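You operate a simulated robot arm through the tools that you are given. There is no shell and no other tool.

The job below is to be done with a simulated robot arm. You get a single attempt, and the scene is never put back.

TASK
Press the bubbles out of the film on the purple panel, wipe the strip, then slide both into their sleeves.
Fine: panel and strip lie in the tracks; wipe with the purple block and put it back. What is to be rubbed or washed off counts as gone when no trace of it is left.

It is judged by the outcome, as a careful person would: the job done as asked, and still so three seconds after it is handed in. It fails if anything else is knocked over, pushed out of place, dropped, spilled or broken.

THE ROBOT
A 6-joint arm with a two-finger gripper, fixed in place. Base frame: the origin is at the foot of the arm, x ahead of it, y to its left, z up. Readings come in mm, degrees, newtons and seconds.
Its first joint turns from -166.0 to 166.0 degrees. Payload 2.54 kg.
Tool frame: the origin (TCP) lies between the finger pads and is the grasp point; the fingertips stand 30 mm ahead of it; z points along the fingers, y is the line along which they close. Largest opening 116 mm; the body of the gripper starts 95 mm behind the TCP.
Orientation is that of the tool frame in the base frame, as a unit quaternion [x, y, z, w]. With the fingers straight down and closing along the base's y, the tool's x points along the base's -x, its y along +y and its z along -z.

THE INTERFACE
- The arm moves only by the tool move_arm. Its argument "deltas" is a list of rows, each a list of 3 entries, a list of its own where there are three numbers: the turn, a rotation vector about the tool's x, y, z in units of 5 degrees (1.0 is 5 degrees), then the shift along the tool's x, y, z in units of 30 mm (1.0 is 30 mm), then the gripper command, from -1 (fully open) to 1 (shut), values between in proportion. In form: [[[wx, wy, wz], [tx, ty, tz], gripper], ...]. A call has 1 to 20 rows; each row shifts and turns the commanded pose from where the row before left it, along the tool's axes as they then stand. A call with a number of a shift or a turn outside -1 to 1 is refused whole. A row lasts 0.2 s, in which the tool goes at most 50 mm and 8.6 degrees; a call with a longer step from one row to the next is refused whole, and so is a gripper value outside its range. A pose out of reach is approached as far as the arm can. The call stops where the force on the tool passes 60 N (or 10 N more than at its start, if that is more) or the arm is blocked; 0.2 s more then pass. The fingers move at their own pace (about 72 mm/s each) and stop on an object; they squeeze with about 27 N. The grip force told is the motor's: it shows also when the fingers shut on nothing. Time passes only in rows, and 0.2 s behind the last, so rows that do not move let the fingers close. The reply holds the time, the measured pose of the TCP, the force on the tool along the base axes, the opening and the grip force, in the units named above and with some noise, with the torque about the TCP (base axes, N m) and any sound that the robot's microphone picked up.
- Cameras (640 x 400 px; columns grow to the right, rows downward): "scene" is fixed at [220.5, 649.2, 1388.7]; the picture's right is [-0.65, -0.76, 0.00], its down [-0.63, 0.54, -0.56] and it looks along [0.42, -0.36, -0.83] (base axes); focal length 214 px, centre (320, 200). "wrist" rides on the gripper at [69, -15, -122] in the tool frame; the picture's right is [0.21, 0.98, 0.00], its down [-0.83, 0.18, -0.53] and it looks along [-0.52, 0.11, 0.85] (tool axes); focal length 251 px, centre (320, 200). There is no depth. A picture from a camera that has moved, and an enlarged one, comes with that camera's place and axes in the base frame and with its lens.
- camera(camera): a new picture of that camera. The clock stands still meanwhile.
- inspect(camera, box): a new picture of the part [left, top, right, bottom] of that camera's present view, enlarged. The clock stands still meanwhile.
- finish_job(): hands the job in; it is judged then, once.

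Nothing tells you positions but the pictures and the camera data. Unless the task says otherwise, let go and move clear before handing in.

The tools are called after "Emit:" as name(argument=value, ...) on one line, values as JSON. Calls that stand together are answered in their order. move_arm: Moves the arm, as the interface text tells. Its arguments: {"type":"object","properties":{"deltas":{"type":"array","items":{"type":"array"}}},"required":["deltas"]} The other tools are called the same way: camera (camera) takes a picture; inspect (camera, box) takes an enlarged picture of a part of a camera's view; finish_job () hands the job in.

At the start:

```text
t: 0.0
tcp_pos: [471.5, 203.6, 1111.1]
ee_rot: [0.0, 1.0, 0.0, -0.001]
wrist_force: [0.3, 0.5, -1.0]
ft_torque: [-0.02, -0.01, -0.02]
width: 116.0
finger_force: 0.1
```

scene: 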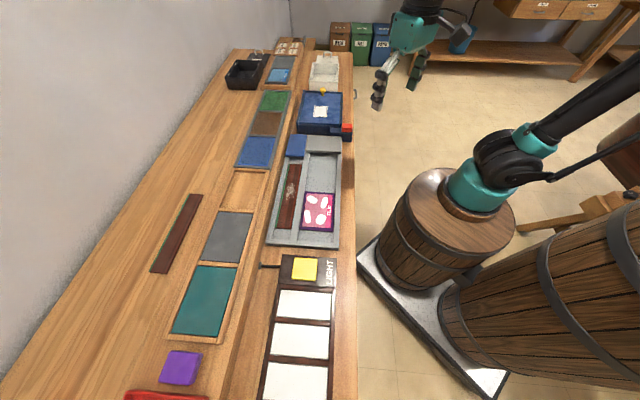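
wrist: 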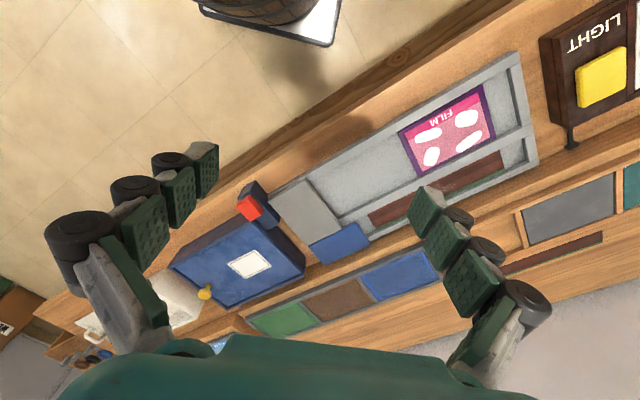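

I see a bench with a tray holding a purple-pink film panel and a dark strip, with sleeves (blue and grey) at one end, and a purple block near the bottom-left. I'll take enlarged pictures to see the details first.

Emit:
inspect(camera="scene", box=[240, 120, 370, 260])

Emit:
inspect(camera="scene", box=[120, 240, 360, 400])

Emit:
inspect(camera="scene", box=[210, 20, 370, 150])

Emit:
inspect(camera="wrist", box=[260, 40, 560, 280])

```text
2.86 times, centred on (305, 190) of scene
camera zoom: at [220.5, 649.2, 1388.7], right [-0.65, -0.76, 0.0], down [-0.63, 0.54, -0.56], along [0.42, -0.36, -0.83], focal length 613 px, centre (363, 229)
```

zoom: 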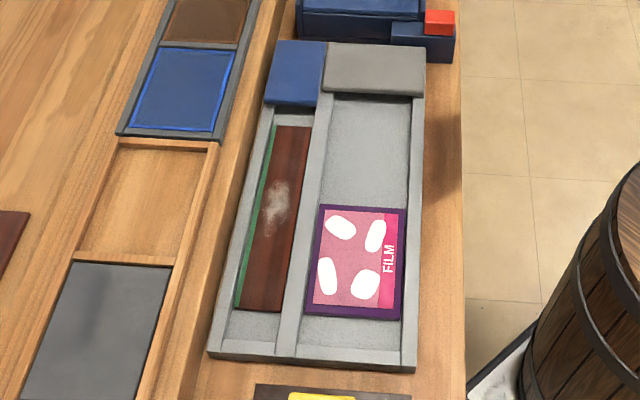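

```text
2.50 times, centred on (240, 320) of scene
camera zoom: at [220.5, 649.2, 1388.7], right [-0.65, -0.76, 0.0], down [-0.63, 0.54, -0.56], along [0.42, -0.36, -0.83], focal length 536 px, centre (520, -100)
```

zoom: 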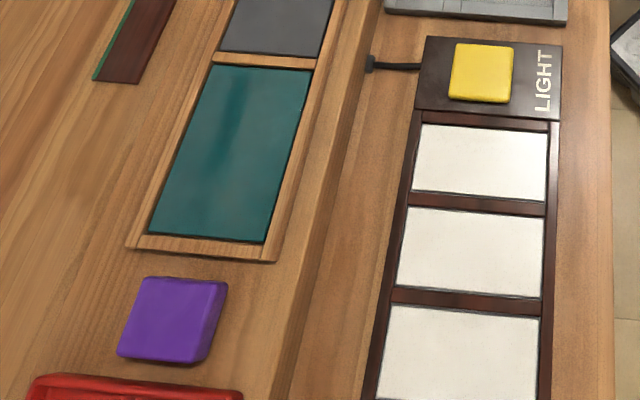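

```text
3.08 times, centred on (290, 85) of scene
camera zoom: at [220.5, 649.2, 1388.7], right [-0.65, -0.76, 0.0], down [-0.63, 0.54, -0.56], along [0.42, -0.36, -0.83], focal length 660 px, centre (412, 554)
```

zoom: 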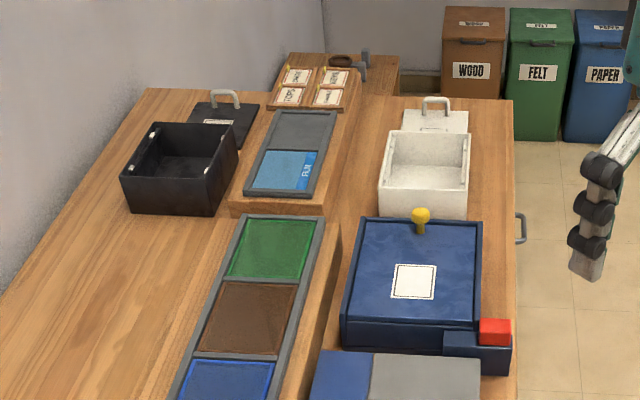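

```text
1.67 times, centred on (410, 160) of wrist
camera zoom: at [403.7, 189.7, 1231.7], right [-0.21, 0.98, 0.0], down [0.83, 0.18, 0.53], along [0.52, 0.11, -0.85], focal length 419 px, centre (170, 267)
```

zoom: 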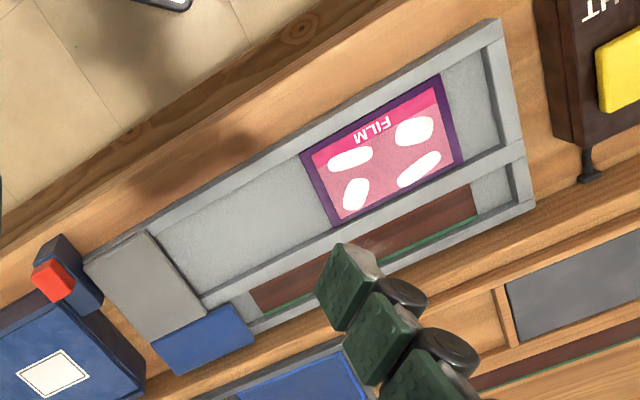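

I take the grey tray to lie on the bench at about 45° to the base axes, with its top near z≈800, the panel near (487, 429) and the strip near (595, 463). Next I move above the tray's near end, turn the tool in line with the tracks and look closer.

Emit:
move_arm(deltas=[[[0, 0, 0], [0.17, 0.98, 0.37], -1], [[0, 0, 0], [0.17, 0.98, 0.37], -1], [[0, 0, 0], [0.17, 0.98, 0.37], -1], [[0, 0, 0], [0.17, 0.98, 0.37], -1], [[0, 0, 0], [0.17, 0.98, 0.37], -1], [[0, 0, 0], [0.17, 0.98, 0.37], -1], [[0, 0, 0], [0.17, 0.98, 0.37], -1], [[0, 0, 0], [0.17, 0.98, 0.37], -1], [[0, 0, 0], [0.17, 0.98, 0.37], -1], [[0, 0, 0], [0.17, 0.98, 0.37], -1], [[0, 0, 1], [0, 0, 0], -1], [[0, 0, 1], [0, 0, 0], -1], [[0, 0, 1], [0, 0, 0], -1], [[0, 0, 1], [0, 0, 0], -1], [[0, 0, 1], [0, 0, 0], -1], [[0, 0, 1], [0, 0, 0], -1], [[0, 0, 1], [0, 0, 0], -1], [[0, 0, 1], [0, 0, 0], -1], [[0, 0, 1], [0, 0, 0], -1], [[0, 0, 0], [0, 0, 0], -1]])

Emit:
camera(camera="wrist")

Emit:
camera(camera="scene")

```text
t: 4.2
tcp_pos: [421.3, 499.9, 998.8]
ee_rot: [0.384, 0.923, 0.001, 0.0]
wrist_force: [0.6, 0.3, 0.6]
ft_torque: [-0.02, 0.01, -0.01]
width: 116.0
finger_force: 0.0
```

```text
taken
camera wrist: at [362.9, 537.3, 1120.7], right [0.54, 0.84, 0.0], down [0.71, -0.46, 0.53], along [0.45, -0.29, -0.85], focal length 251 px, centre (320, 200)
```

wrist: 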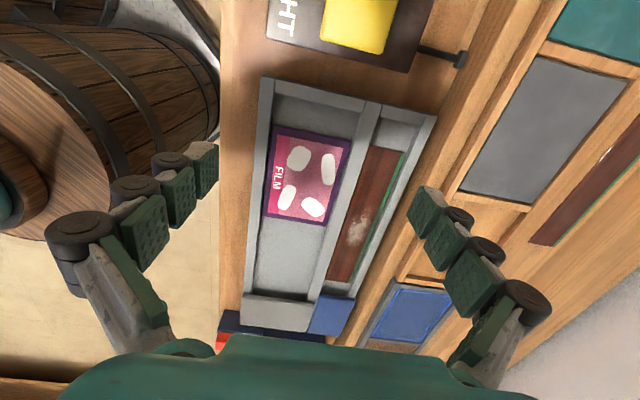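

```text
taken
```

scene: 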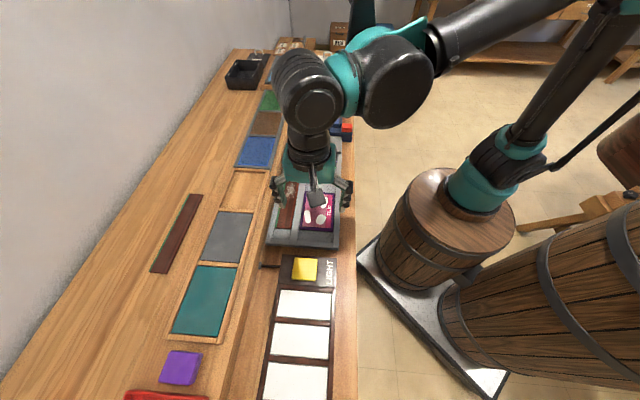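

The tray lines up with the tool now; the panel has four white bubbles and the strip a pale smear. I'll enlarge the view of both and also look for the purple block.

Emit:
inspect(camera="wrist", box=[220, 60, 460, 210])

Emit:
inspect(camera="wrist", box=[220, 190, 460, 340])

```text
2.67 times, centred on (340, 135) of wrist
camera zoom: at [362.9, 537.3, 1120.7], right [0.54, 0.84, 0.0], down [0.71, -0.46, 0.53], along [0.45, -0.29, -0.85], focal length 670 px, centre (267, 373)
```

zoom: 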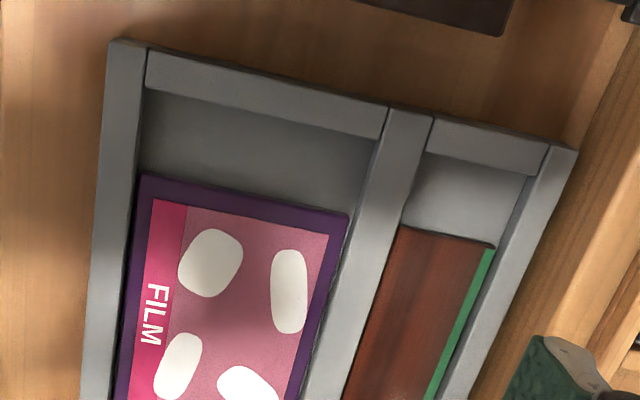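

```text
2.67 times, centred on (340, 265) of wrist
camera zoom: at [362.9, 537.3, 1120.7], right [0.54, 0.84, 0.0], down [0.71, -0.46, 0.53], along [0.45, -0.29, -0.85], focal length 670 px, centre (267, 27)
```

zoom: 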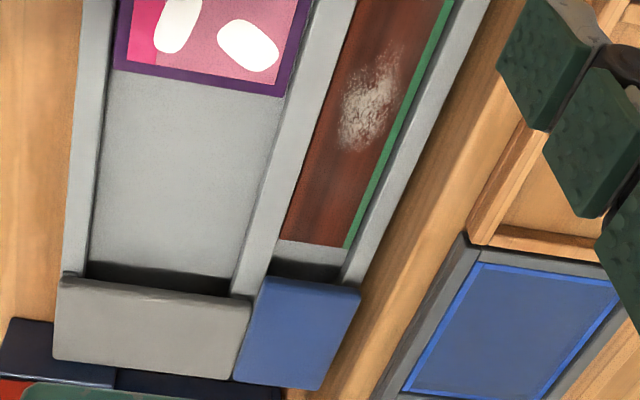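

The panel measures about 143 × 101 mm in the near track, and the bubbles sit at roughly (459,440), (494,465), (500,389) and (535,412). I'll go lower for a second view so I can fix the heights.

Emit:
move_arm(deltas=[[[0, 0, 0], [-0.346, -0.124, 0.825], -1], [[0, 0, 0], [-0.346, -0.124, 0.825], -1], [[0, 0, 0], [-0.346, -0.124, 0.825], -1], [[0, 0, 0], [-0.346, -0.124, 0.825], -1], [[0, 0, 0], [0, 0, 0], -1]])

Emit:
camera(camera="wrist")

Emit:
inspect(camera="wrist", box=[200, 0, 480, 200])

Emit:
inspect(camera="wrist", box=[200, 140, 480, 340])

```text
t: 5.4
tcp_pos: [441.0, 459.1, 899.4]
ee_rot: [0.383, 0.924, 0.0, 0.001]
wrist_force: [-0.6, 0.5, -0.3]
ft_torque: [0.02, 0.01, 0.0]
width: 115.8
finger_force: 0.0
```

```text
taken
camera wrist: at [381.4, 495.9, 1020.2], right [0.54, 0.84, 0.0], down [0.71, -0.46, 0.53], along [0.45, -0.29, -0.85], focal length 251 px, centre (320, 200)
```

wrist: 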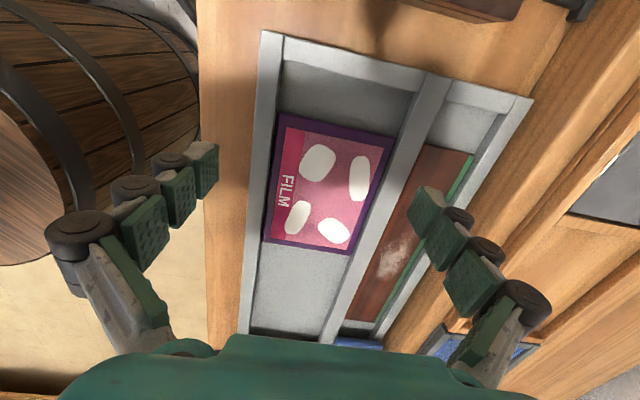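

```text
2.00 times, centred on (340, 100) of wrist
camera zoom: at [381.4, 495.9, 1020.2], right [0.54, 0.84, 0.0], down [0.71, -0.46, 0.53], along [0.45, -0.29, -0.85], focal length 503 px, centre (280, 400)
```

zoom: 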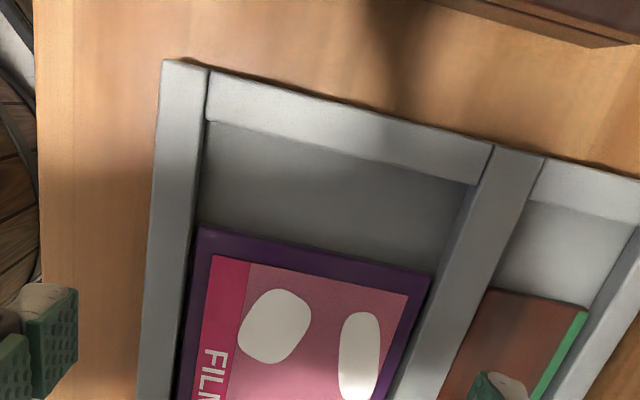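

```text
2.00 times, centred on (340, 240) of wrist
camera zoom: at [381.4, 495.9, 1020.2], right [0.54, 0.84, 0.0], down [0.71, -0.46, 0.53], along [0.45, -0.29, -0.85], focal length 503 px, centre (280, 120)
```

zoom: 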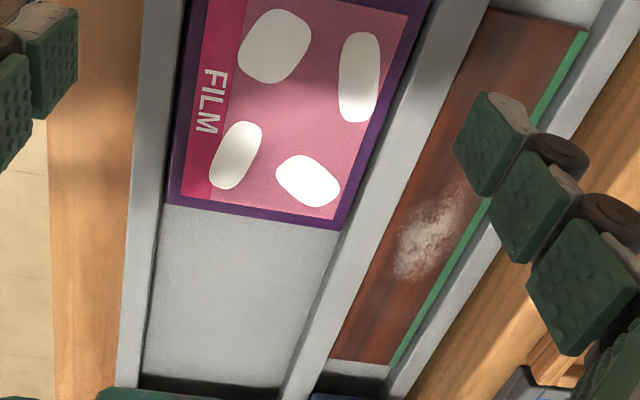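

The panel's top sits at about z≈810 and the bubbles are confirmed. I'll shut the fingers and bring the tips just above the first bubble.

Emit:
move_arm(deltas=[[[0, 0, 0], [-0.24, 0.005, 0.2], 1], [[0, 0, 0], [-0.24, 0.005, 0.2], 1], [[0, 0, 0], [-0.24, 0.005, 0.2], 1], [[0, 0, 0], [0, 0, 0.3], 1], [[0, 0, 0], [0, 0, 0.3], 1], [[0, 0, 0], [0, 0, 0.2], 1], [[0, 0, 0], [0, 0, 0], 1]])

Emit:
camera(camera="wrist")

Emit:
camera(camera="scene")

```text
t: 7.0
tcp_pos: [455.7, 445.4, 859.5]
ee_rot: [0.383, 0.924, 0.0, 0.0]
wrist_force: [-0.3, -1.2, 0.1]
ft_torque: [0.02, -0.02, 0.02]
width: 0.0
finger_force: 27.2
```

```text
taken
camera wrist: at [397.9, 482.2, 979.5], right [0.54, 0.84, 0.0], down [0.71, -0.46, 0.53], along [0.45, -0.29, -0.85], focal length 251 px, centre (320, 200)
```

wrist: 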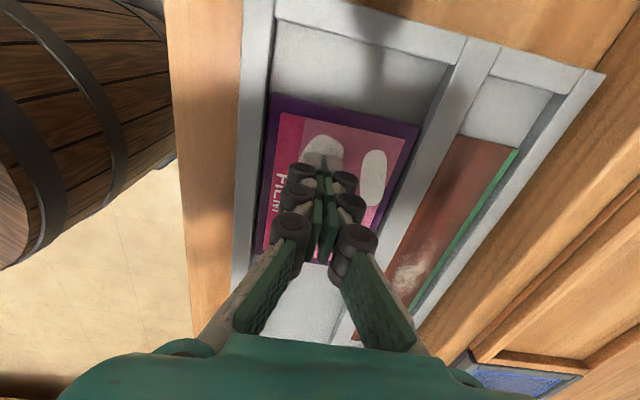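

```text
taken
```

scene: 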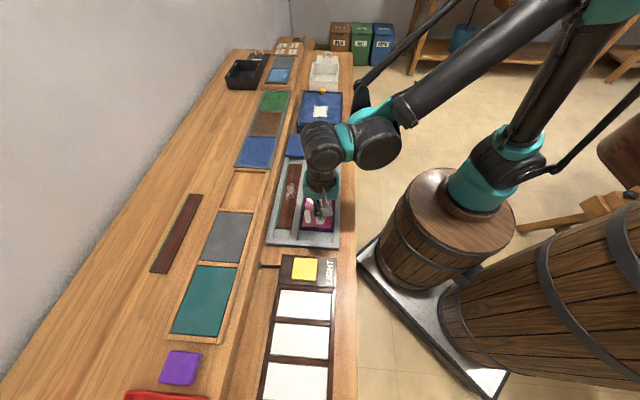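

The closed fingertips hover over the first bubble, tips near z≈830. I'll lower in small steps to feel for contact.

Emit:
move_arm(deltas=[[[0, 0, 0], [0, 0, 0.15], 1], [[0, 0, 0], [0, 0, 0.15], 1], [[0, 0, 0], [0, 0, 0.15], 1], [[0, 0, 0], [0, 0, 0], 1]])

Emit:
inspect(camera="wrist", box=[220, 80, 460, 230])

```text
t: 8.0
tcp_pos: [456.8, 444.7, 845.6]
ee_rot: [0.382, 0.924, 0.0, 0.0]
wrist_force: [-0.3, 0.9, 0.1]
ft_torque: [-0.01, -0.01, 0.01]
width: 0.0
finger_force: 26.9
```

```text
2.67 times, centred on (340, 155) of wrist
camera zoom: at [397.2, 482.2, 966.2], right [0.54, 0.84, 0.0], down [0.71, -0.46, 0.53], along [0.45, -0.29, -0.85], focal length 670 px, centre (267, 320)
```

zoom: 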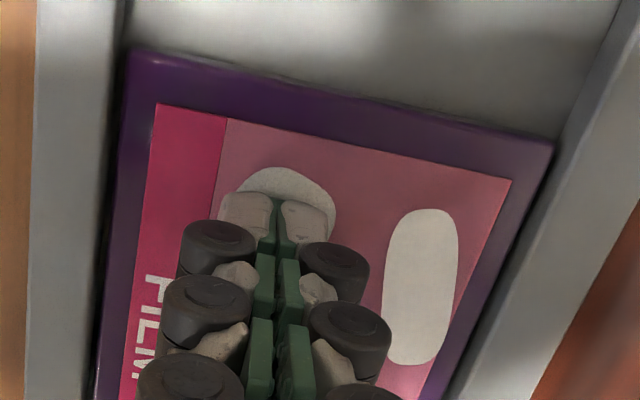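

No contact yet at tip z≈816. I continue down in 2 mm steps.

Emit:
move_arm(deltas=[[[0, 0, 0], [0, 0, 0.07], 1], [[0, 0, 0], [0, 0, 0.07], 1], [[0, 0, 0], [0, 0, 0.07], 1], [[0, 0, 0], [0, 0, 0], 1]])

```text
t: 8.6
tcp_pos: [455.6, 444.0, 844.1]
ee_rot: [0.383, 0.924, 0.001, 0.001]
wrist_force: [-3.6, -3.6, 33.6]
ft_torque: [-0.1, 0.05, -0.09]
width: 6.0
finger_force: 27.2
stopped in row 3: the force on the tool passed its limit at 70 N (the readings are from after the stop); the commanded pose is now the measured one
```

Contact came at TCP z≈844 (surface ≈814), harder than I meant. I'll look at the bubble now.

Emit:
inspect(camera="wrist", box=[220, 80, 460, 230])

Emit:
move_arm(deltas=[[[0, 0, 0], [0, 0, -0.2], 1], [[0, 0, 0], [0, 0, -0.8], 1], [[0, 0, 0], [0, 0, -1], 1], [[0, 0, 0], [0, 0, -0.2], 1], [[0, 0, 0], [0, 0, 0], 1]])

Emit:
inspect(camera="wrist", box=[220, 60, 460, 230])

```text
2.67 times, centred on (340, 155) of wrist
camera zoom: at [397.1, 482.1, 964.4], right [0.54, 0.84, 0.0], down [0.71, -0.46, 0.53], along [0.45, -0.29, -0.85], focal length 670 px, centre (267, 320)
```

zoom: 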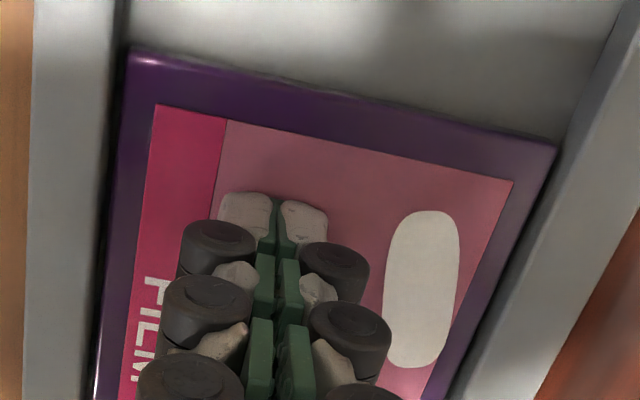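

```text
t: 9.8
tcp_pos: [457.3, 445.3, 907.8]
ee_rot: [0.383, 0.924, 0.001, -0.001]
wrist_force: [0.1, -0.1, -0.3]
ft_torque: [-0.04, -0.03, 0.02]
width: 0.0
finger_force: 27.0
```

```text
2.35 times, centred on (340, 145) of wrist
camera zoom: at [397.6, 482.8, 1029.3], right [0.54, 0.84, 0.0], down [0.71, -0.46, 0.53], along [0.45, -0.29, -0.85], focal length 592 px, centre (273, 329)
```

zoom: 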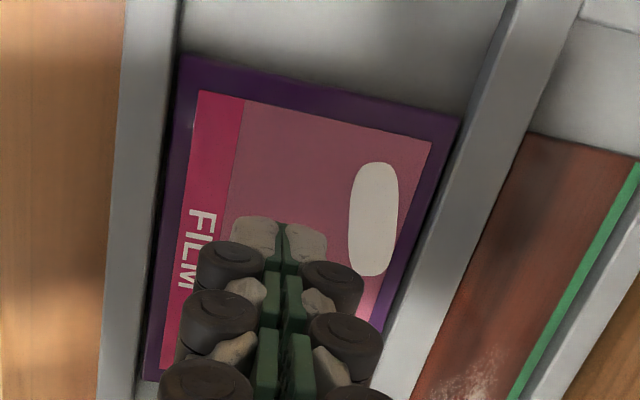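

The first bubble vanished with the press, so a firm press works. Next is the second bubble near (489.5, 468.8), approached more gently at the end.

Emit:
move_arm(deltas=[[[0, 0, 0], [-0.1, 0.668, 0], 1], [[0, 0, 0], [-0.1, 0.668, 0], 1], [[0, 0, 0], [0, 0, 0.9], 1], [[0, 0, 0], [0, 0, 0.7], 1], [[0, 0, 0], [0, 0, 0.3], 1], [[0, 0, 0], [0, 0, 0.1], 1], [[0, 0, 0], [0, 0, 0.05], 1], [[0, 0, 0], [0, 0, 0.05], 1], [[0, 0, 0], [0, 0, 0.03], 1], [[0, 0, 0], [0, 0, 0], 1]])

Emit:
inspect(camera="wrist", box=[220, 60, 460, 230])

```text
t: 12.0
tcp_pos: [489.2, 468.0, 844.3]
ee_rot: [0.383, 0.924, 0.001, 0.001]
wrist_force: [-0.4, 1.2, 1.0]
ft_torque: [-0.03, 0.02, 0.01]
width: 5.9
finger_force: 27.3
```

```text
2.35 times, centred on (340, 145) of wrist
camera zoom: at [430.5, 506.3, 965.4], right [0.54, 0.84, 0.0], down [0.71, -0.46, 0.53], along [0.45, -0.29, -0.85], focal length 592 px, centre (273, 329)
```

zoom: 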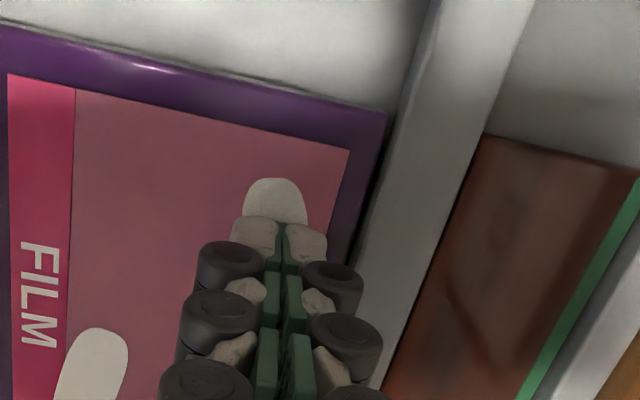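

The tips just touch the second bubble. I press down a bit further in 1 mm steps.

Emit:
move_arm(deltas=[[[0, 0, 0], [0, 0, 0.03], 1], [[0, 0, 0], [0, 0, 0.03], 1], [[0, 0, 0], [0, 0, 0], 1]])

Emit:
inspect(camera="wrist", box=[220, 60, 460, 230])

```text
t: 12.8
tcp_pos: [489.9, 468.5, 843.3]
ee_rot: [0.383, 0.924, 0.001, 0.001]
wrist_force: [2.2, 0.7, 33.3]
ft_torque: [0.01, -0.09, 0.06]
width: 6.1
finger_force: 26.6
```

```text
2.35 times, centred on (340, 145) of wrist
camera zoom: at [430.3, 506.2, 964.4], right [0.54, 0.84, 0.0], down [0.71, -0.46, 0.53], along [0.45, -0.29, -0.85], focal length 592 px, centre (273, 329)
```

zoom: 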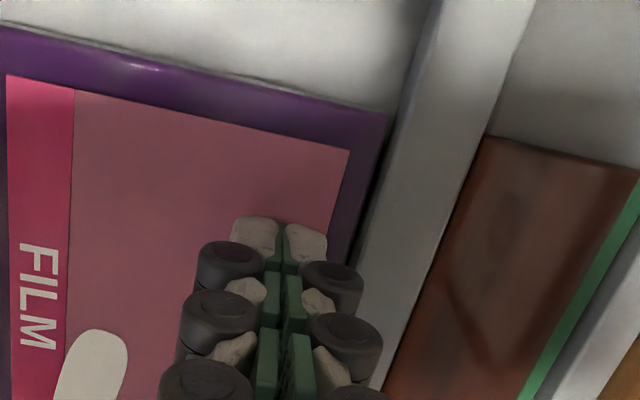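

The second bubble is gone. I lift and go to the third near (494.5, 395.5).

Emit:
move_arm(deltas=[[[0, 0, 0], [0, 0, -0.8], 1], [[0, 0, 0], [-0.61, -0.538, 0], 1], [[0, 0, 0], [-0.61, -0.538, 0], 1], [[0, 0, 0], [-0.61, -0.538, 0], 1], [[0, 0, 0], [0, 0, 0.5], 1], [[0, 0, 0], [0, 0, 0.2], 1], [[0, 0, 0], [0, 0, 0.05], 1], [[0, 0, 0], [0, 0, 0.03], 1], [[0, 0, 0], [0, 0, 0], 1]])

Emit:
camera(camera="wrist")

Emit:
inspect(camera="scene", box=[250, 150, 370, 260])

```text
t: 14.8
tcp_pos: [493.1, 394.9, 843.8]
ee_rot: [0.383, 0.924, 0.001, 0.0]
wrist_force: [3.8, 0.6, 26.1]
ft_torque: [0.03, -0.11, 0.0]
width: 5.9
finger_force: 27.2
```

```text
taken
camera wrist: at [434.6, 433.8, 964.6], right [0.54, 0.84, 0.0], down [0.71, -0.46, 0.53], along [0.45, -0.29, -0.85], focal length 251 px, centre (320, 200)
```

wrist: 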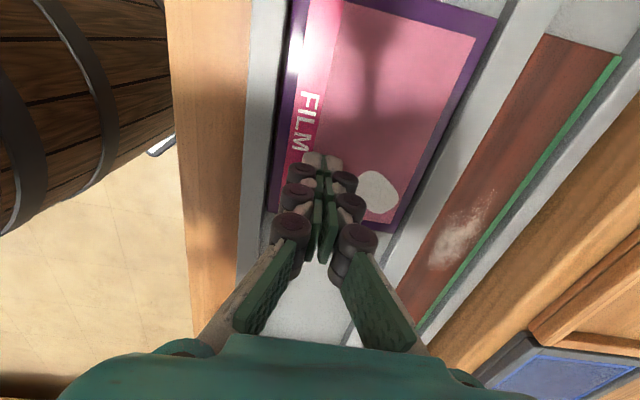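

```text
3.64 times, centred on (310, 205) of scene
camera zoom: at [220.5, 649.2, 1388.7], right [-0.65, -0.76, 0.0], down [-0.63, 0.54, -0.56], along [0.42, -0.36, -0.83], focal length 780 px, centre (356, 182)
```

zoom: 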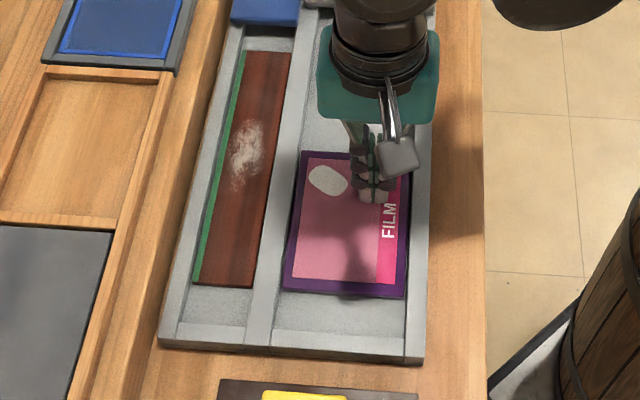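

The third bubble seems pressed out; the fourth is near (529.5, 418.7). I move to it now.

Emit:
move_arm(deltas=[[[0, 0, 0], [0, 0, -0.8], 1], [[0, 0, 0], [-0.148, 0.71, 0], 1], [[0, 0, 0], [-0.148, 0.71, 0], 1], [[0, 0, 0], [0, 0, 0.5], 1], [[0, 0, 0], [0, 0, 0.2], 1], [[0, 0, 0], [0, 0, 0.05], 1], [[0, 0, 0], [0, 0, 0.03], 1], [[0, 0, 0], [0, 0, 0.02], 1], [[0, 0, 0], [0, 0, 0], 1]])

Emit:
camera(camera="wrist")

Emit:
inspect(camera="scene", box=[250, 150, 370, 260])

```text
t: 16.8
tcp_pos: [529.9, 419.1, 844.6]
ee_rot: [0.383, 0.924, 0.0, 0.0]
wrist_force: [2.8, 1.5, 21.1]
ft_torque: [0.06, -0.03, -0.02]
width: 5.9
finger_force: 27.6
```

```text
taken
camera wrist: at [471.3, 457.5, 964.7], right [0.54, 0.84, 0.0], down [0.71, -0.46, 0.53], along [0.45, -0.29, -0.85], focal length 251 px, centre (320, 200)
```

wrist: 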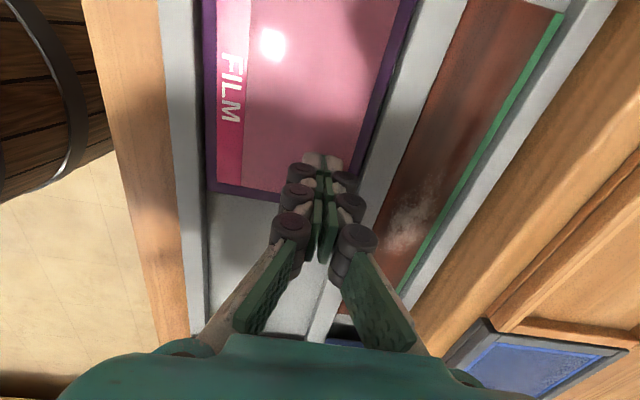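

```text
3.64 times, centred on (310, 205) of scene
camera zoom: at [220.5, 649.2, 1388.7], right [-0.65, -0.76, 0.0], down [-0.63, 0.54, -0.56], along [0.42, -0.36, -0.83], focal length 780 px, centre (356, 182)
```

zoom: 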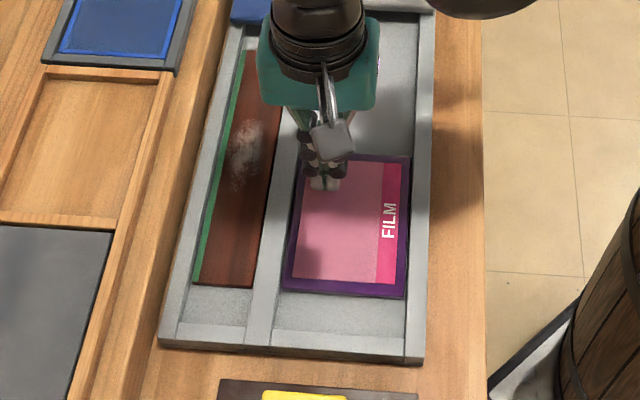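

All four bubbles look pressed out. I'll lift away with the fingers opening, check the whole panel, then fly toward the purple block, which I take to be near (380, 890).

Emit:
move_arm(deltas=[[[0, 0, 0], [0, 0, -0.5], 1], [[0, 0, 0], [0, 0, -1], 1], [[0, 0, 0], [0.4, 0, -1], -1], [[0, 0, 0], [0.8, 0, -1], -1], [[0, 0, 0], [0.8, 0.2, -0.3], -1], [[0, 0, 0], [0, 0, 0], -1]])

Emit:
inspect(camera="wrist", box=[200, 60, 500, 360])

Emit:
inspect(camera="scene", box=[250, 130, 370, 260])

```text
t: 18.2
tcp_pos: [491.1, 465.9, 959.0]
ee_rot: [0.382, 0.924, 0.001, 0.001]
wrist_force: [0.2, 0.4, -0.1]
ft_torque: [0.0, 0.0, -0.02]
width: 115.8
finger_force: 0.0
```

```text
1.33 times, centred on (350, 210) of wrist
camera zoom: at [432.3, 503.2, 1078.7], right [0.54, 0.84, 0.0], down [0.71, -0.46, 0.53], along [0.45, -0.29, -0.85], focal length 335 px, centre (280, 187)
```

zoom: 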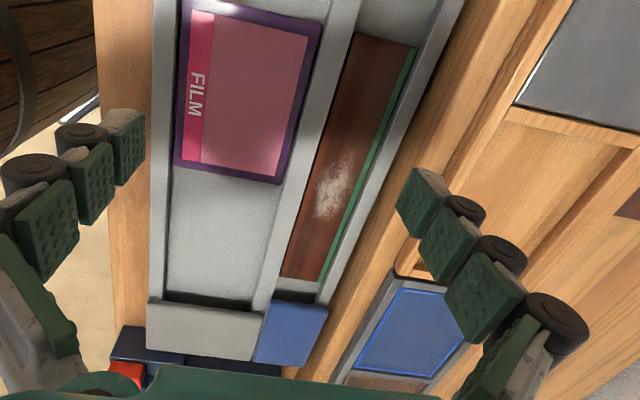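

```text
3.08 times, centred on (310, 195) of scene
camera zoom: at [220.5, 649.2, 1388.7], right [-0.65, -0.76, 0.0], down [-0.63, 0.54, -0.56], along [0.42, -0.36, -0.83], focal length 660 px, centre (351, 215)
```

zoom: 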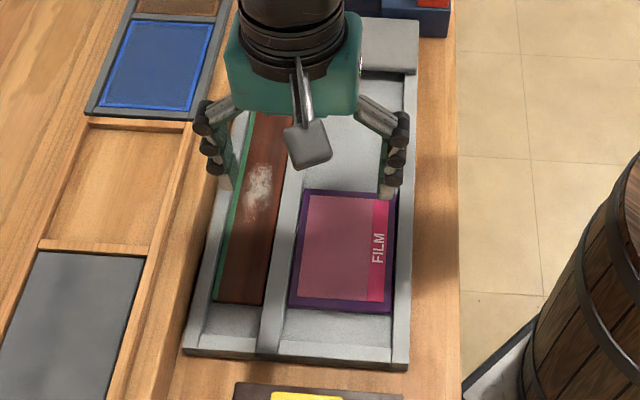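

All four bubbles are gone from the film. Now I fly toward the purple block with the gripper open.

Emit:
move_arm(deltas=[[[0, 0, 0], [0.975, 0.456, 0], -1], [[0, 0, 0], [0.975, 0.456, 0], -1], [[0, 0, 0], [0.975, 0.456, 0], -1], [[0, 0, 0], [0.975, 0.456, 0], -1], [[0, 0, 0], [0.975, 0.456, 0], -1], [[0, 0, 0], [0.975, 0.456, 0], -1], [[0, 0, 0], [0.975, 0.456, 0], -1], [[0, 0, 0], [0.975, 0.456, 0], -1], [[0, 0, 0], [0.975, 0.456, 0], -1], [[0, 0, 0], [0.975, 0.456, 0], -1], [[0, 0, 0], [0.975, 0.456, 0], -1], [[0, 0, 0], [0, 0, 0], -1]])

Emit:
camera(camera="wrist")

Emit:
camera(camera="scene")

```text
t: 20.8
tcp_pos: [372.4, 800.0, 957.5]
ee_rot: [0.383, 0.924, 0.001, 0.001]
wrist_force: [-0.7, 0.9, -0.2]
ft_torque: [0.03, -0.02, 0.0]
width: 116.1
finger_force: 0.1
```

```text
taken
camera wrist: at [313.6, 837.8, 1078.6], right [0.54, 0.84, 0.0], down [0.71, -0.46, 0.53], along [0.45, -0.29, -0.85], focal length 251 px, centre (320, 200)
```

wrist: 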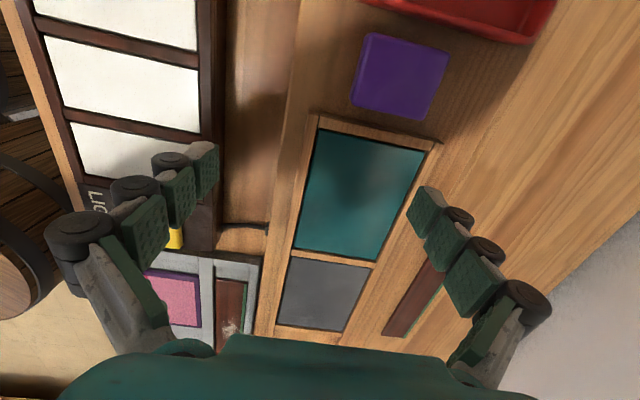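

```text
taken
```

scene: 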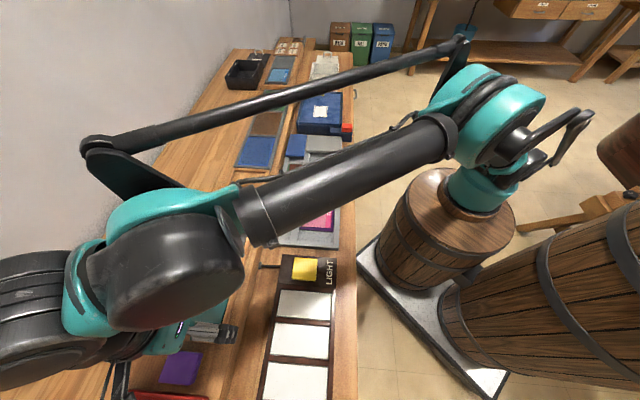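

The purple block shows at the top of the view, with a red tray beyond it and a teal board frame on this side. I enlarge it to fix its place and thickness.

Emit:
inspect(camera="wrist", box=[300, 0, 500, 140])

Emit:
inspect(camera="scene", box=[100, 320, 260, 400])

```text
2.86 times, centred on (400, 70) of wrist
camera zoom: at [313.6, 837.8, 1078.6], right [0.54, 0.84, 0.0], down [0.71, -0.46, 0.53], along [0.45, -0.29, -0.85], focal length 718 px, centre (91, 571)
```

zoom: 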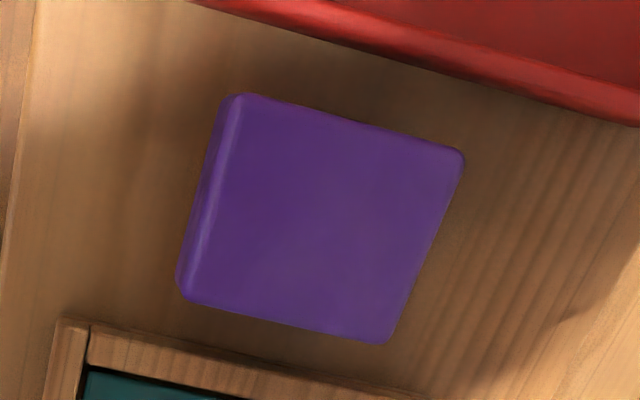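

```text
4.00 times, centred on (180, 360) of scene
camera zoom: at [220.5, 649.2, 1388.7], right [-0.65, -0.76, 0.0], down [-0.63, 0.54, -0.56], along [0.42, -0.36, -0.83], focal length 858 px, centre (880, -440)
```

zoom: 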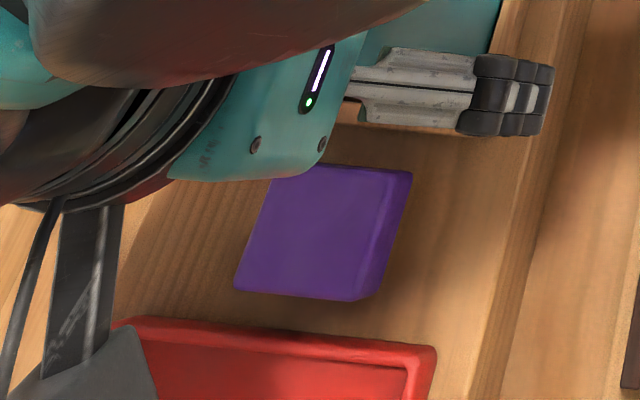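

The block's top is at about z≈878 (it sits on a raised shelf), roughly 56 mm along the bench width by 45 mm, about 25 mm thick, centred near (365, 874). I'll move over it with the fingers straddling the 56 mm side and check.

Emit:
move_arm(deltas=[[[0, 0, 0], [0.642, 0.519, 0], -1], [[0, 0, 0], [0.642, 0.519, 0], -1], [[0, 0, 0], [0.642, 0.519, 0], -1], [[0, 0, 0], [0, 0, 0.5], -1], [[0, 0, 0], [0, 0, 0.5], -1], [[0, 0, 0], [0, 0, 0], -1]])

Emit:
camera(camera="wrist")

Emit:
camera(camera="scene")

```text
t: 22.2
tcp_pos: [359.8, 849.4, 918.1]
ee_rot: [0.383, 0.924, 0.0, 0.0]
wrist_force: [0.3, -0.3, 0.3]
ft_torque: [0.02, -0.01, -0.01]
width: 115.9
finger_force: 0.2
out of reach, approached as far as the arm can: row 2, 3
```

```text
taken
camera wrist: at [300.0, 886.5, 1039.1], right [0.54, 0.84, 0.0], down [0.71, -0.46, 0.53], along [0.45, -0.29, -0.85], focal length 251 px, centre (320, 200)
```

wrist: 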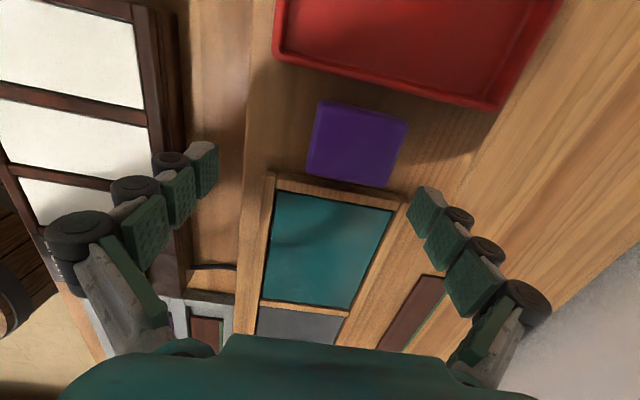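

```text
taken
```

scene: 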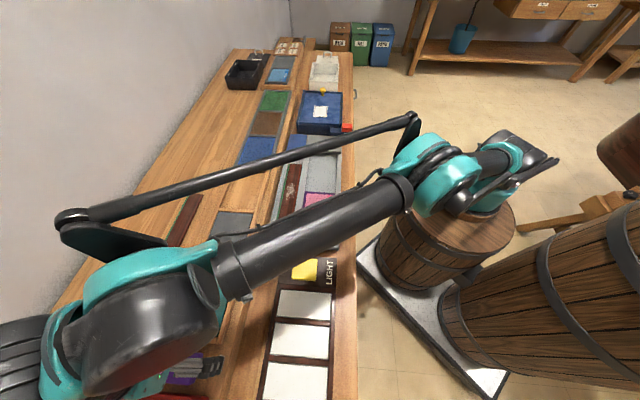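

The arm met its reach limit at the higher level; it should reach further when lower. I'll first go down a little, then shift the rest of the way over the block.

Emit:
move_arm(deltas=[[[0, 0, 0], [0, 0, 0.3], -1], [[0, 0, 0], [0, 0, 0.3], -1], [[0, 0, 0], [0.26, 0.34, 0], -1], [[0, 0, 0], [0.26, 0.34, 0], -1], [[0, 0, 0], [0, 0, 0], -1]])

Emit:
camera(camera="wrist")

Emit:
inspect(camera="scene", box=[100, 300, 260, 400])

```text
t: 23.4
tcp_pos: [360.9, 862.8, 896.6]
ee_rot: [0.383, 0.924, 0.001, 0.0]
wrist_force: [-1.3, -0.3, -0.2]
ft_torque: [0.0, 0.01, -0.04]
width: 115.9
finger_force: 0.1
out of reach, approached as far as the arm can: row 4
```

```text
taken
camera wrist: at [301.7, 900.8, 1017.8], right [0.54, 0.84, 0.0], down [0.71, -0.46, 0.53], along [0.45, -0.29, -0.85], focal length 251 px, centre (320, 200)
```

wrist: 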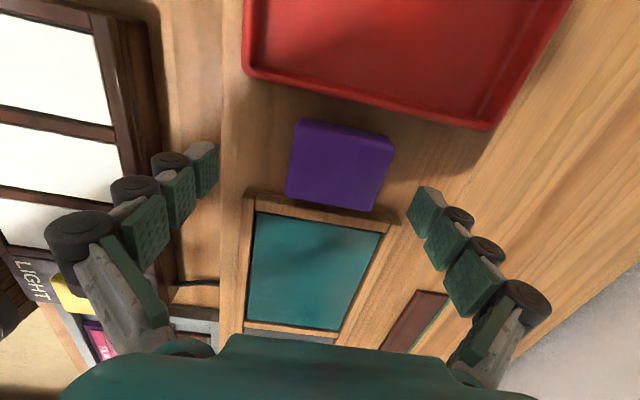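

```text
4.00 times, centred on (180, 350) of scene
camera zoom: at [220.5, 649.2, 1388.7], right [-0.65, -0.76, 0.0], down [-0.63, 0.54, -0.56], along [0.42, -0.36, -0.83], focal length 858 px, centre (880, -400)
```

zoom: 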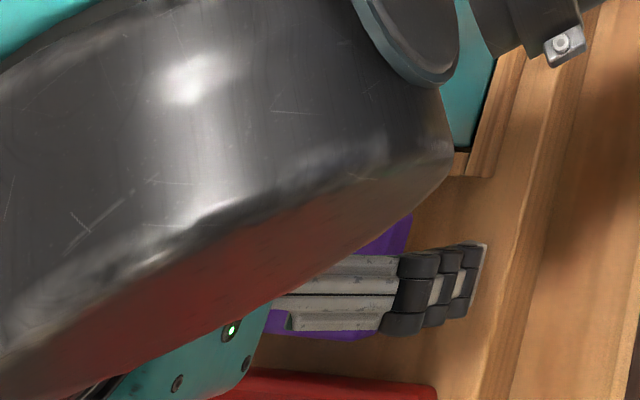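

The block's centre is about 9 mm further out in each tray direction, just past the vertical reach. I'll lean the tool by 2.5° outward, sink a little and shift to centre the block.

Emit:
move_arm(deltas=[[[-0.5, 0, 0], [0, 0, 0], -1], [[0, 0, 0], [0, 0, 0.15], -1], [[0, 0, 0], [0.12, 0.15, 0], -1], [[0, 0, 0], [0.12, 0.15, 0], -1], [[0, 0, 0], [0, 0, 0], -1]])

Emit:
inspect(camera="wrist", box=[160, 60, 480, 260])

```text
t: 24.6
tcp_pos: [362.3, 871.4, 894.7]
ee_rot: [0.383, 0.924, 0.021, 0.009]
wrist_force: [0.2, -0.5, 0.0]
ft_torque: [0.0, -0.01, -0.02]
width: 116.2
finger_force: 0.0
```

```text
2.00 times, centred on (320, 160) of wrist
camera zoom: at [298.7, 906.4, 1014.0], right [0.54, 0.84, 0.04], down [0.7, -0.47, 0.54], along [0.48, -0.26, -0.84], focal length 503 px, centre (320, 280)
```

zoom: 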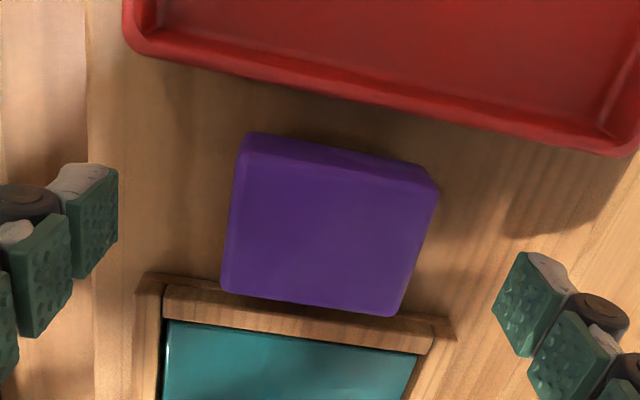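

The block sits well between the fingers, about 2 mm off centre. I lower 5 mm with a small centring shift and close.

Emit:
move_arm(deltas=[[[0, 0, 0], [0.07, 0.07, 0.08], -1], [[0, 0, 0], [0, 0, 0.08], -1], [[0, 0, 0], [0, 0, 0], -1], [[0, 0, 0], [0, 0, 0], 0.5], [[0, 0, 0], [0, 0, 0], 1], [[0, 0, 0], [0, 0, 0], 1], [[0, 0, 0], [0, 0, 0], 1]])

Emit:
inspect(camera="wrist", box=[160, 60, 480, 260])

```text
t: 26.2
tcp_pos: [360.9, 873.2, 890.1]
ee_rot: [0.382, 0.924, 0.021, 0.008]
wrist_force: [0.8, 0.0, 1.9]
ft_torque: [-0.07, 0.05, 0.01]
width: 59.0
finger_force: 27.0
out of reach, approached as far as the arm can: row 1
```

```text
2.00 times, centred on (320, 160) of wrist
camera zoom: at [298.1, 907.2, 1008.2], right [0.54, 0.84, 0.04], down [0.7, -0.47, 0.54], along [0.48, -0.26, -0.84], focal length 503 px, centre (320, 280)
```

zoom: 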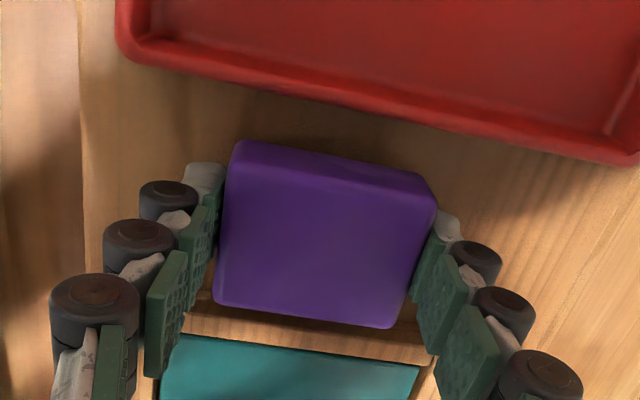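

I hold the block (59 mm wide) at TCP (361, 873, 890), a pose I'll return to. Now I lift it, level the tool and carry it toward the strip.

Emit:
move_arm(deltas=[[[0, 0, 0], [0, 0, -0.4], 1], [[0, 0, 0], [0, -0.3, -0.8], 1], [[0, 0, 0], [0, -0.5, -0.9], 1], [[0, 0, 0], [-0.5, -0.342, -0.3], 1], [[0.5, 0, 0], [0, 0, 0], 1], [[0, 0, 0], [-0.97, -0.25, 0], 1], [[0, 0, 0], [-0.97, -0.25, 0], 1], [[0, 0, 0], [-0.97, -0.25, 0], 1], [[0, 0, 0], [-0.97, -0.25, 0], 1], [[0, 0, 0], [-0.97, -0.25, 0], 1], [[0, 0, 0], [-0.97, -0.25, 0], 1], [[0, 0, 0], [-0.97, -0.25, 0], 1], [[0, 0, 0], [-0.97, -0.25, 0], 1], [[0, 0, 0], [-0.97, -0.25, 0], 1], [[0, 0, 0], [0, 0, 0], 1]])

Emit:
camera(camera="wrist")

Emit:
camera(camera="scene")

```text
t: 29.4
tcp_pos: [484.7, 600.0, 958.6]
ee_rot: [0.383, 0.924, 0.001, 0.0]
wrist_force: [-0.8, 0.1, -0.7]
ft_torque: [-0.03, 0.02, -0.01]
width: 59.4
finger_force: 27.2
out of reach, approached as far as the arm can: row 1
```

```text
taken
camera wrist: at [425.5, 638.4, 1079.2], right [0.54, 0.84, 0.0], down [0.71, -0.46, 0.53], along [0.45, -0.29, -0.85], focal length 251 px, centre (320, 200)
```

wrist: 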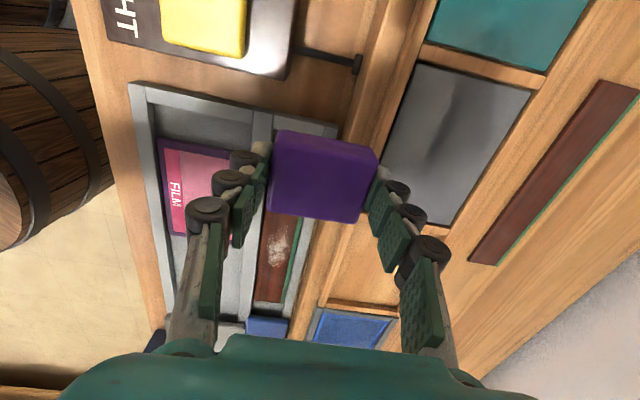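

```text
taken
```

scene: 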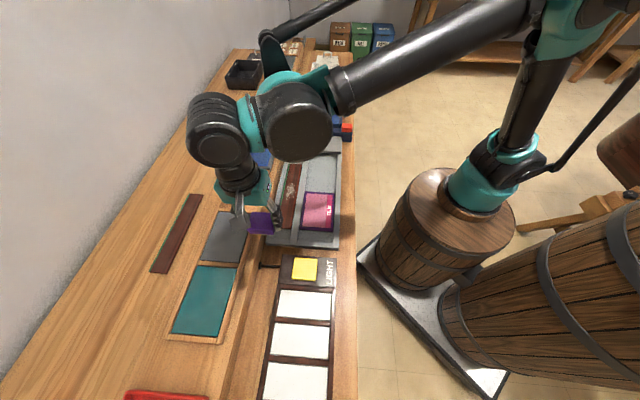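

The block is held level. I carry it over the strip's smear near (603, 452) and turn the tool by -90°, so the block's short side will run across the track.

Emit:
move_arm(deltas=[[[0, 0, 0], [-0.9, -0.097, 0], 1], [[0, 0, 0], [-0.9, -0.097, 0], 1], [[0, 0, 0], [-0.9, -0.097, 0], 1], [[0, 0, 0], [-0.9, -0.097, 0], 1], [[0, 0, 0], [-0.9, -0.097, 0], 1], [[0, 0, 0], [-0.9, -0.097, 0], 1], [[0, 0, 0], [-0.88, -0.097, 0], 1], [[0, 0, -1], [0, 0, 0], 1], [[0, 0, -1], [0, 0, 0], 1], [[0, 0, -1], [0, 0, 0], 1], [[0, 0, -1], [0, 0, 0], 1], [[0, 0, -1], [0, 0, 0], 1], [[0, 0, -1], [0, 0, 0], 1], [[0, 0, -1], [0, 0, 0], 1], [[0, 0, -1], [0, 0, 0], 1], [[0, 0, -1], [0, 0, 0], 1], [[0, 0, 0], [0, 0, 0], 1]])

Emit:
move_arm(deltas=[[[0, 0, -1], [0, 0, 0], 1], [[0, 0, -1], [0, 0, 0], 1], [[0, 0, -1], [0, 0, 0], 1], [[0, 0, -1], [0, 0, 0], 1], [[0, 0, -1], [0, 0, 0], 1], [[0, 0, -1], [0, 0, 0], 1], [[0, 0, -1], [0, 0, 0], 1], [[0, 0, -1], [0, 0, 0], 1], [[0, 0, -1], [0, 0, 0], 1], [[0, 0, 0], [0, 0, 0], 1]])

Emit:
camera(camera="wrist")

Emit:
inspect(camera="scene", box=[230, 130, 370, 260])

```text
t: 33.0
tcp_pos: [601.4, 451.3, 957.5]
ee_rot: [-0.001, 1.0, 0.0, 0.001]
wrist_force: [0.2, 0.3, -0.7]
ft_torque: [-0.01, -0.02, 0.02]
width: 59.2
finger_force: 27.4
```

```text
t: 35.2
tcp_pos: [601.8, 451.6, 957.7]
ee_rot: [-0.383, 0.924, 0.0, 0.001]
wrist_force: [-0.4, 0.9, -0.9]
ft_torque: [0.01, 0.02, -0.02]
width: 59.3
finger_force: 27.0
```

```text
taken
camera wrist: at [564.4, 392.4, 1078.0], right [-0.84, 0.54, 0.0], down [0.45, 0.71, 0.53], along [0.29, 0.45, -0.84], focal length 251 px, centre (320, 200)
```

wrist: 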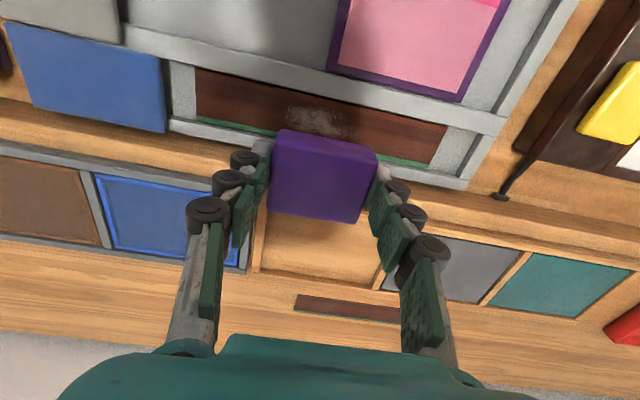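

```text
3.08 times, centred on (300, 195) of scene
camera zoom: at [220.5, 649.2, 1388.7], right [-0.65, -0.76, 0.0], down [-0.63, 0.54, -0.56], along [0.42, -0.36, -0.83], focal length 660 px, centre (382, 215)
```

zoom: 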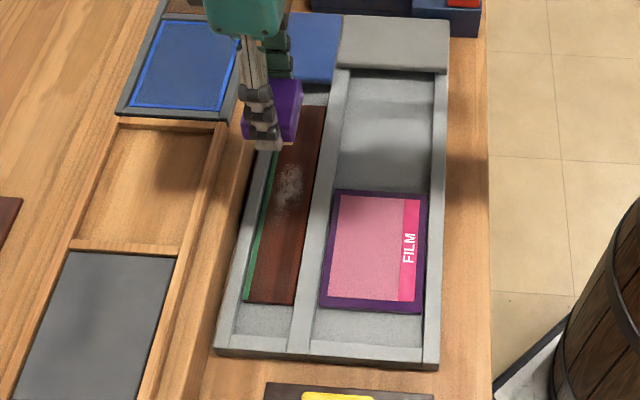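

The block hangs right of the strip's view with the smear visible just above it. I enlarge the track to measure its width and the rail height against the strip.

Emit:
inspect(camera="wrist", box=[140, 30, 340, 155])

Emit:
inspect(camera="wrist", box=[320, 80, 520, 205])

```text
3.20 times, centred on (240, 92) of wrist
camera zoom: at [564.4, 392.4, 1078.0], right [-0.84, 0.54, 0.0], down [0.45, 0.71, 0.53], along [0.29, 0.45, -0.84], focal length 805 px, centre (576, 544)
```

zoom: 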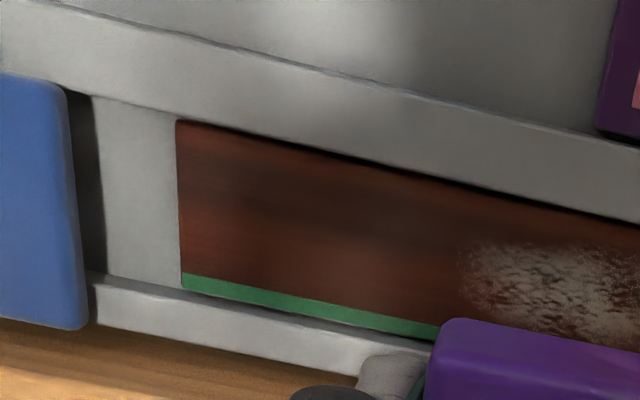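

```text
3.20 times, centred on (420, 142) of wrist
camera zoom: at [564.4, 392.4, 1078.0], right [-0.84, 0.54, 0.0], down [0.45, 0.71, 0.53], along [0.29, 0.45, -0.84], focal length 805 px, centre (0, 384)
```

zoom: 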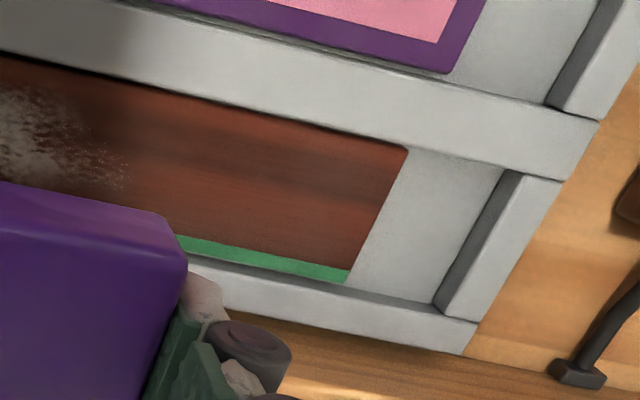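

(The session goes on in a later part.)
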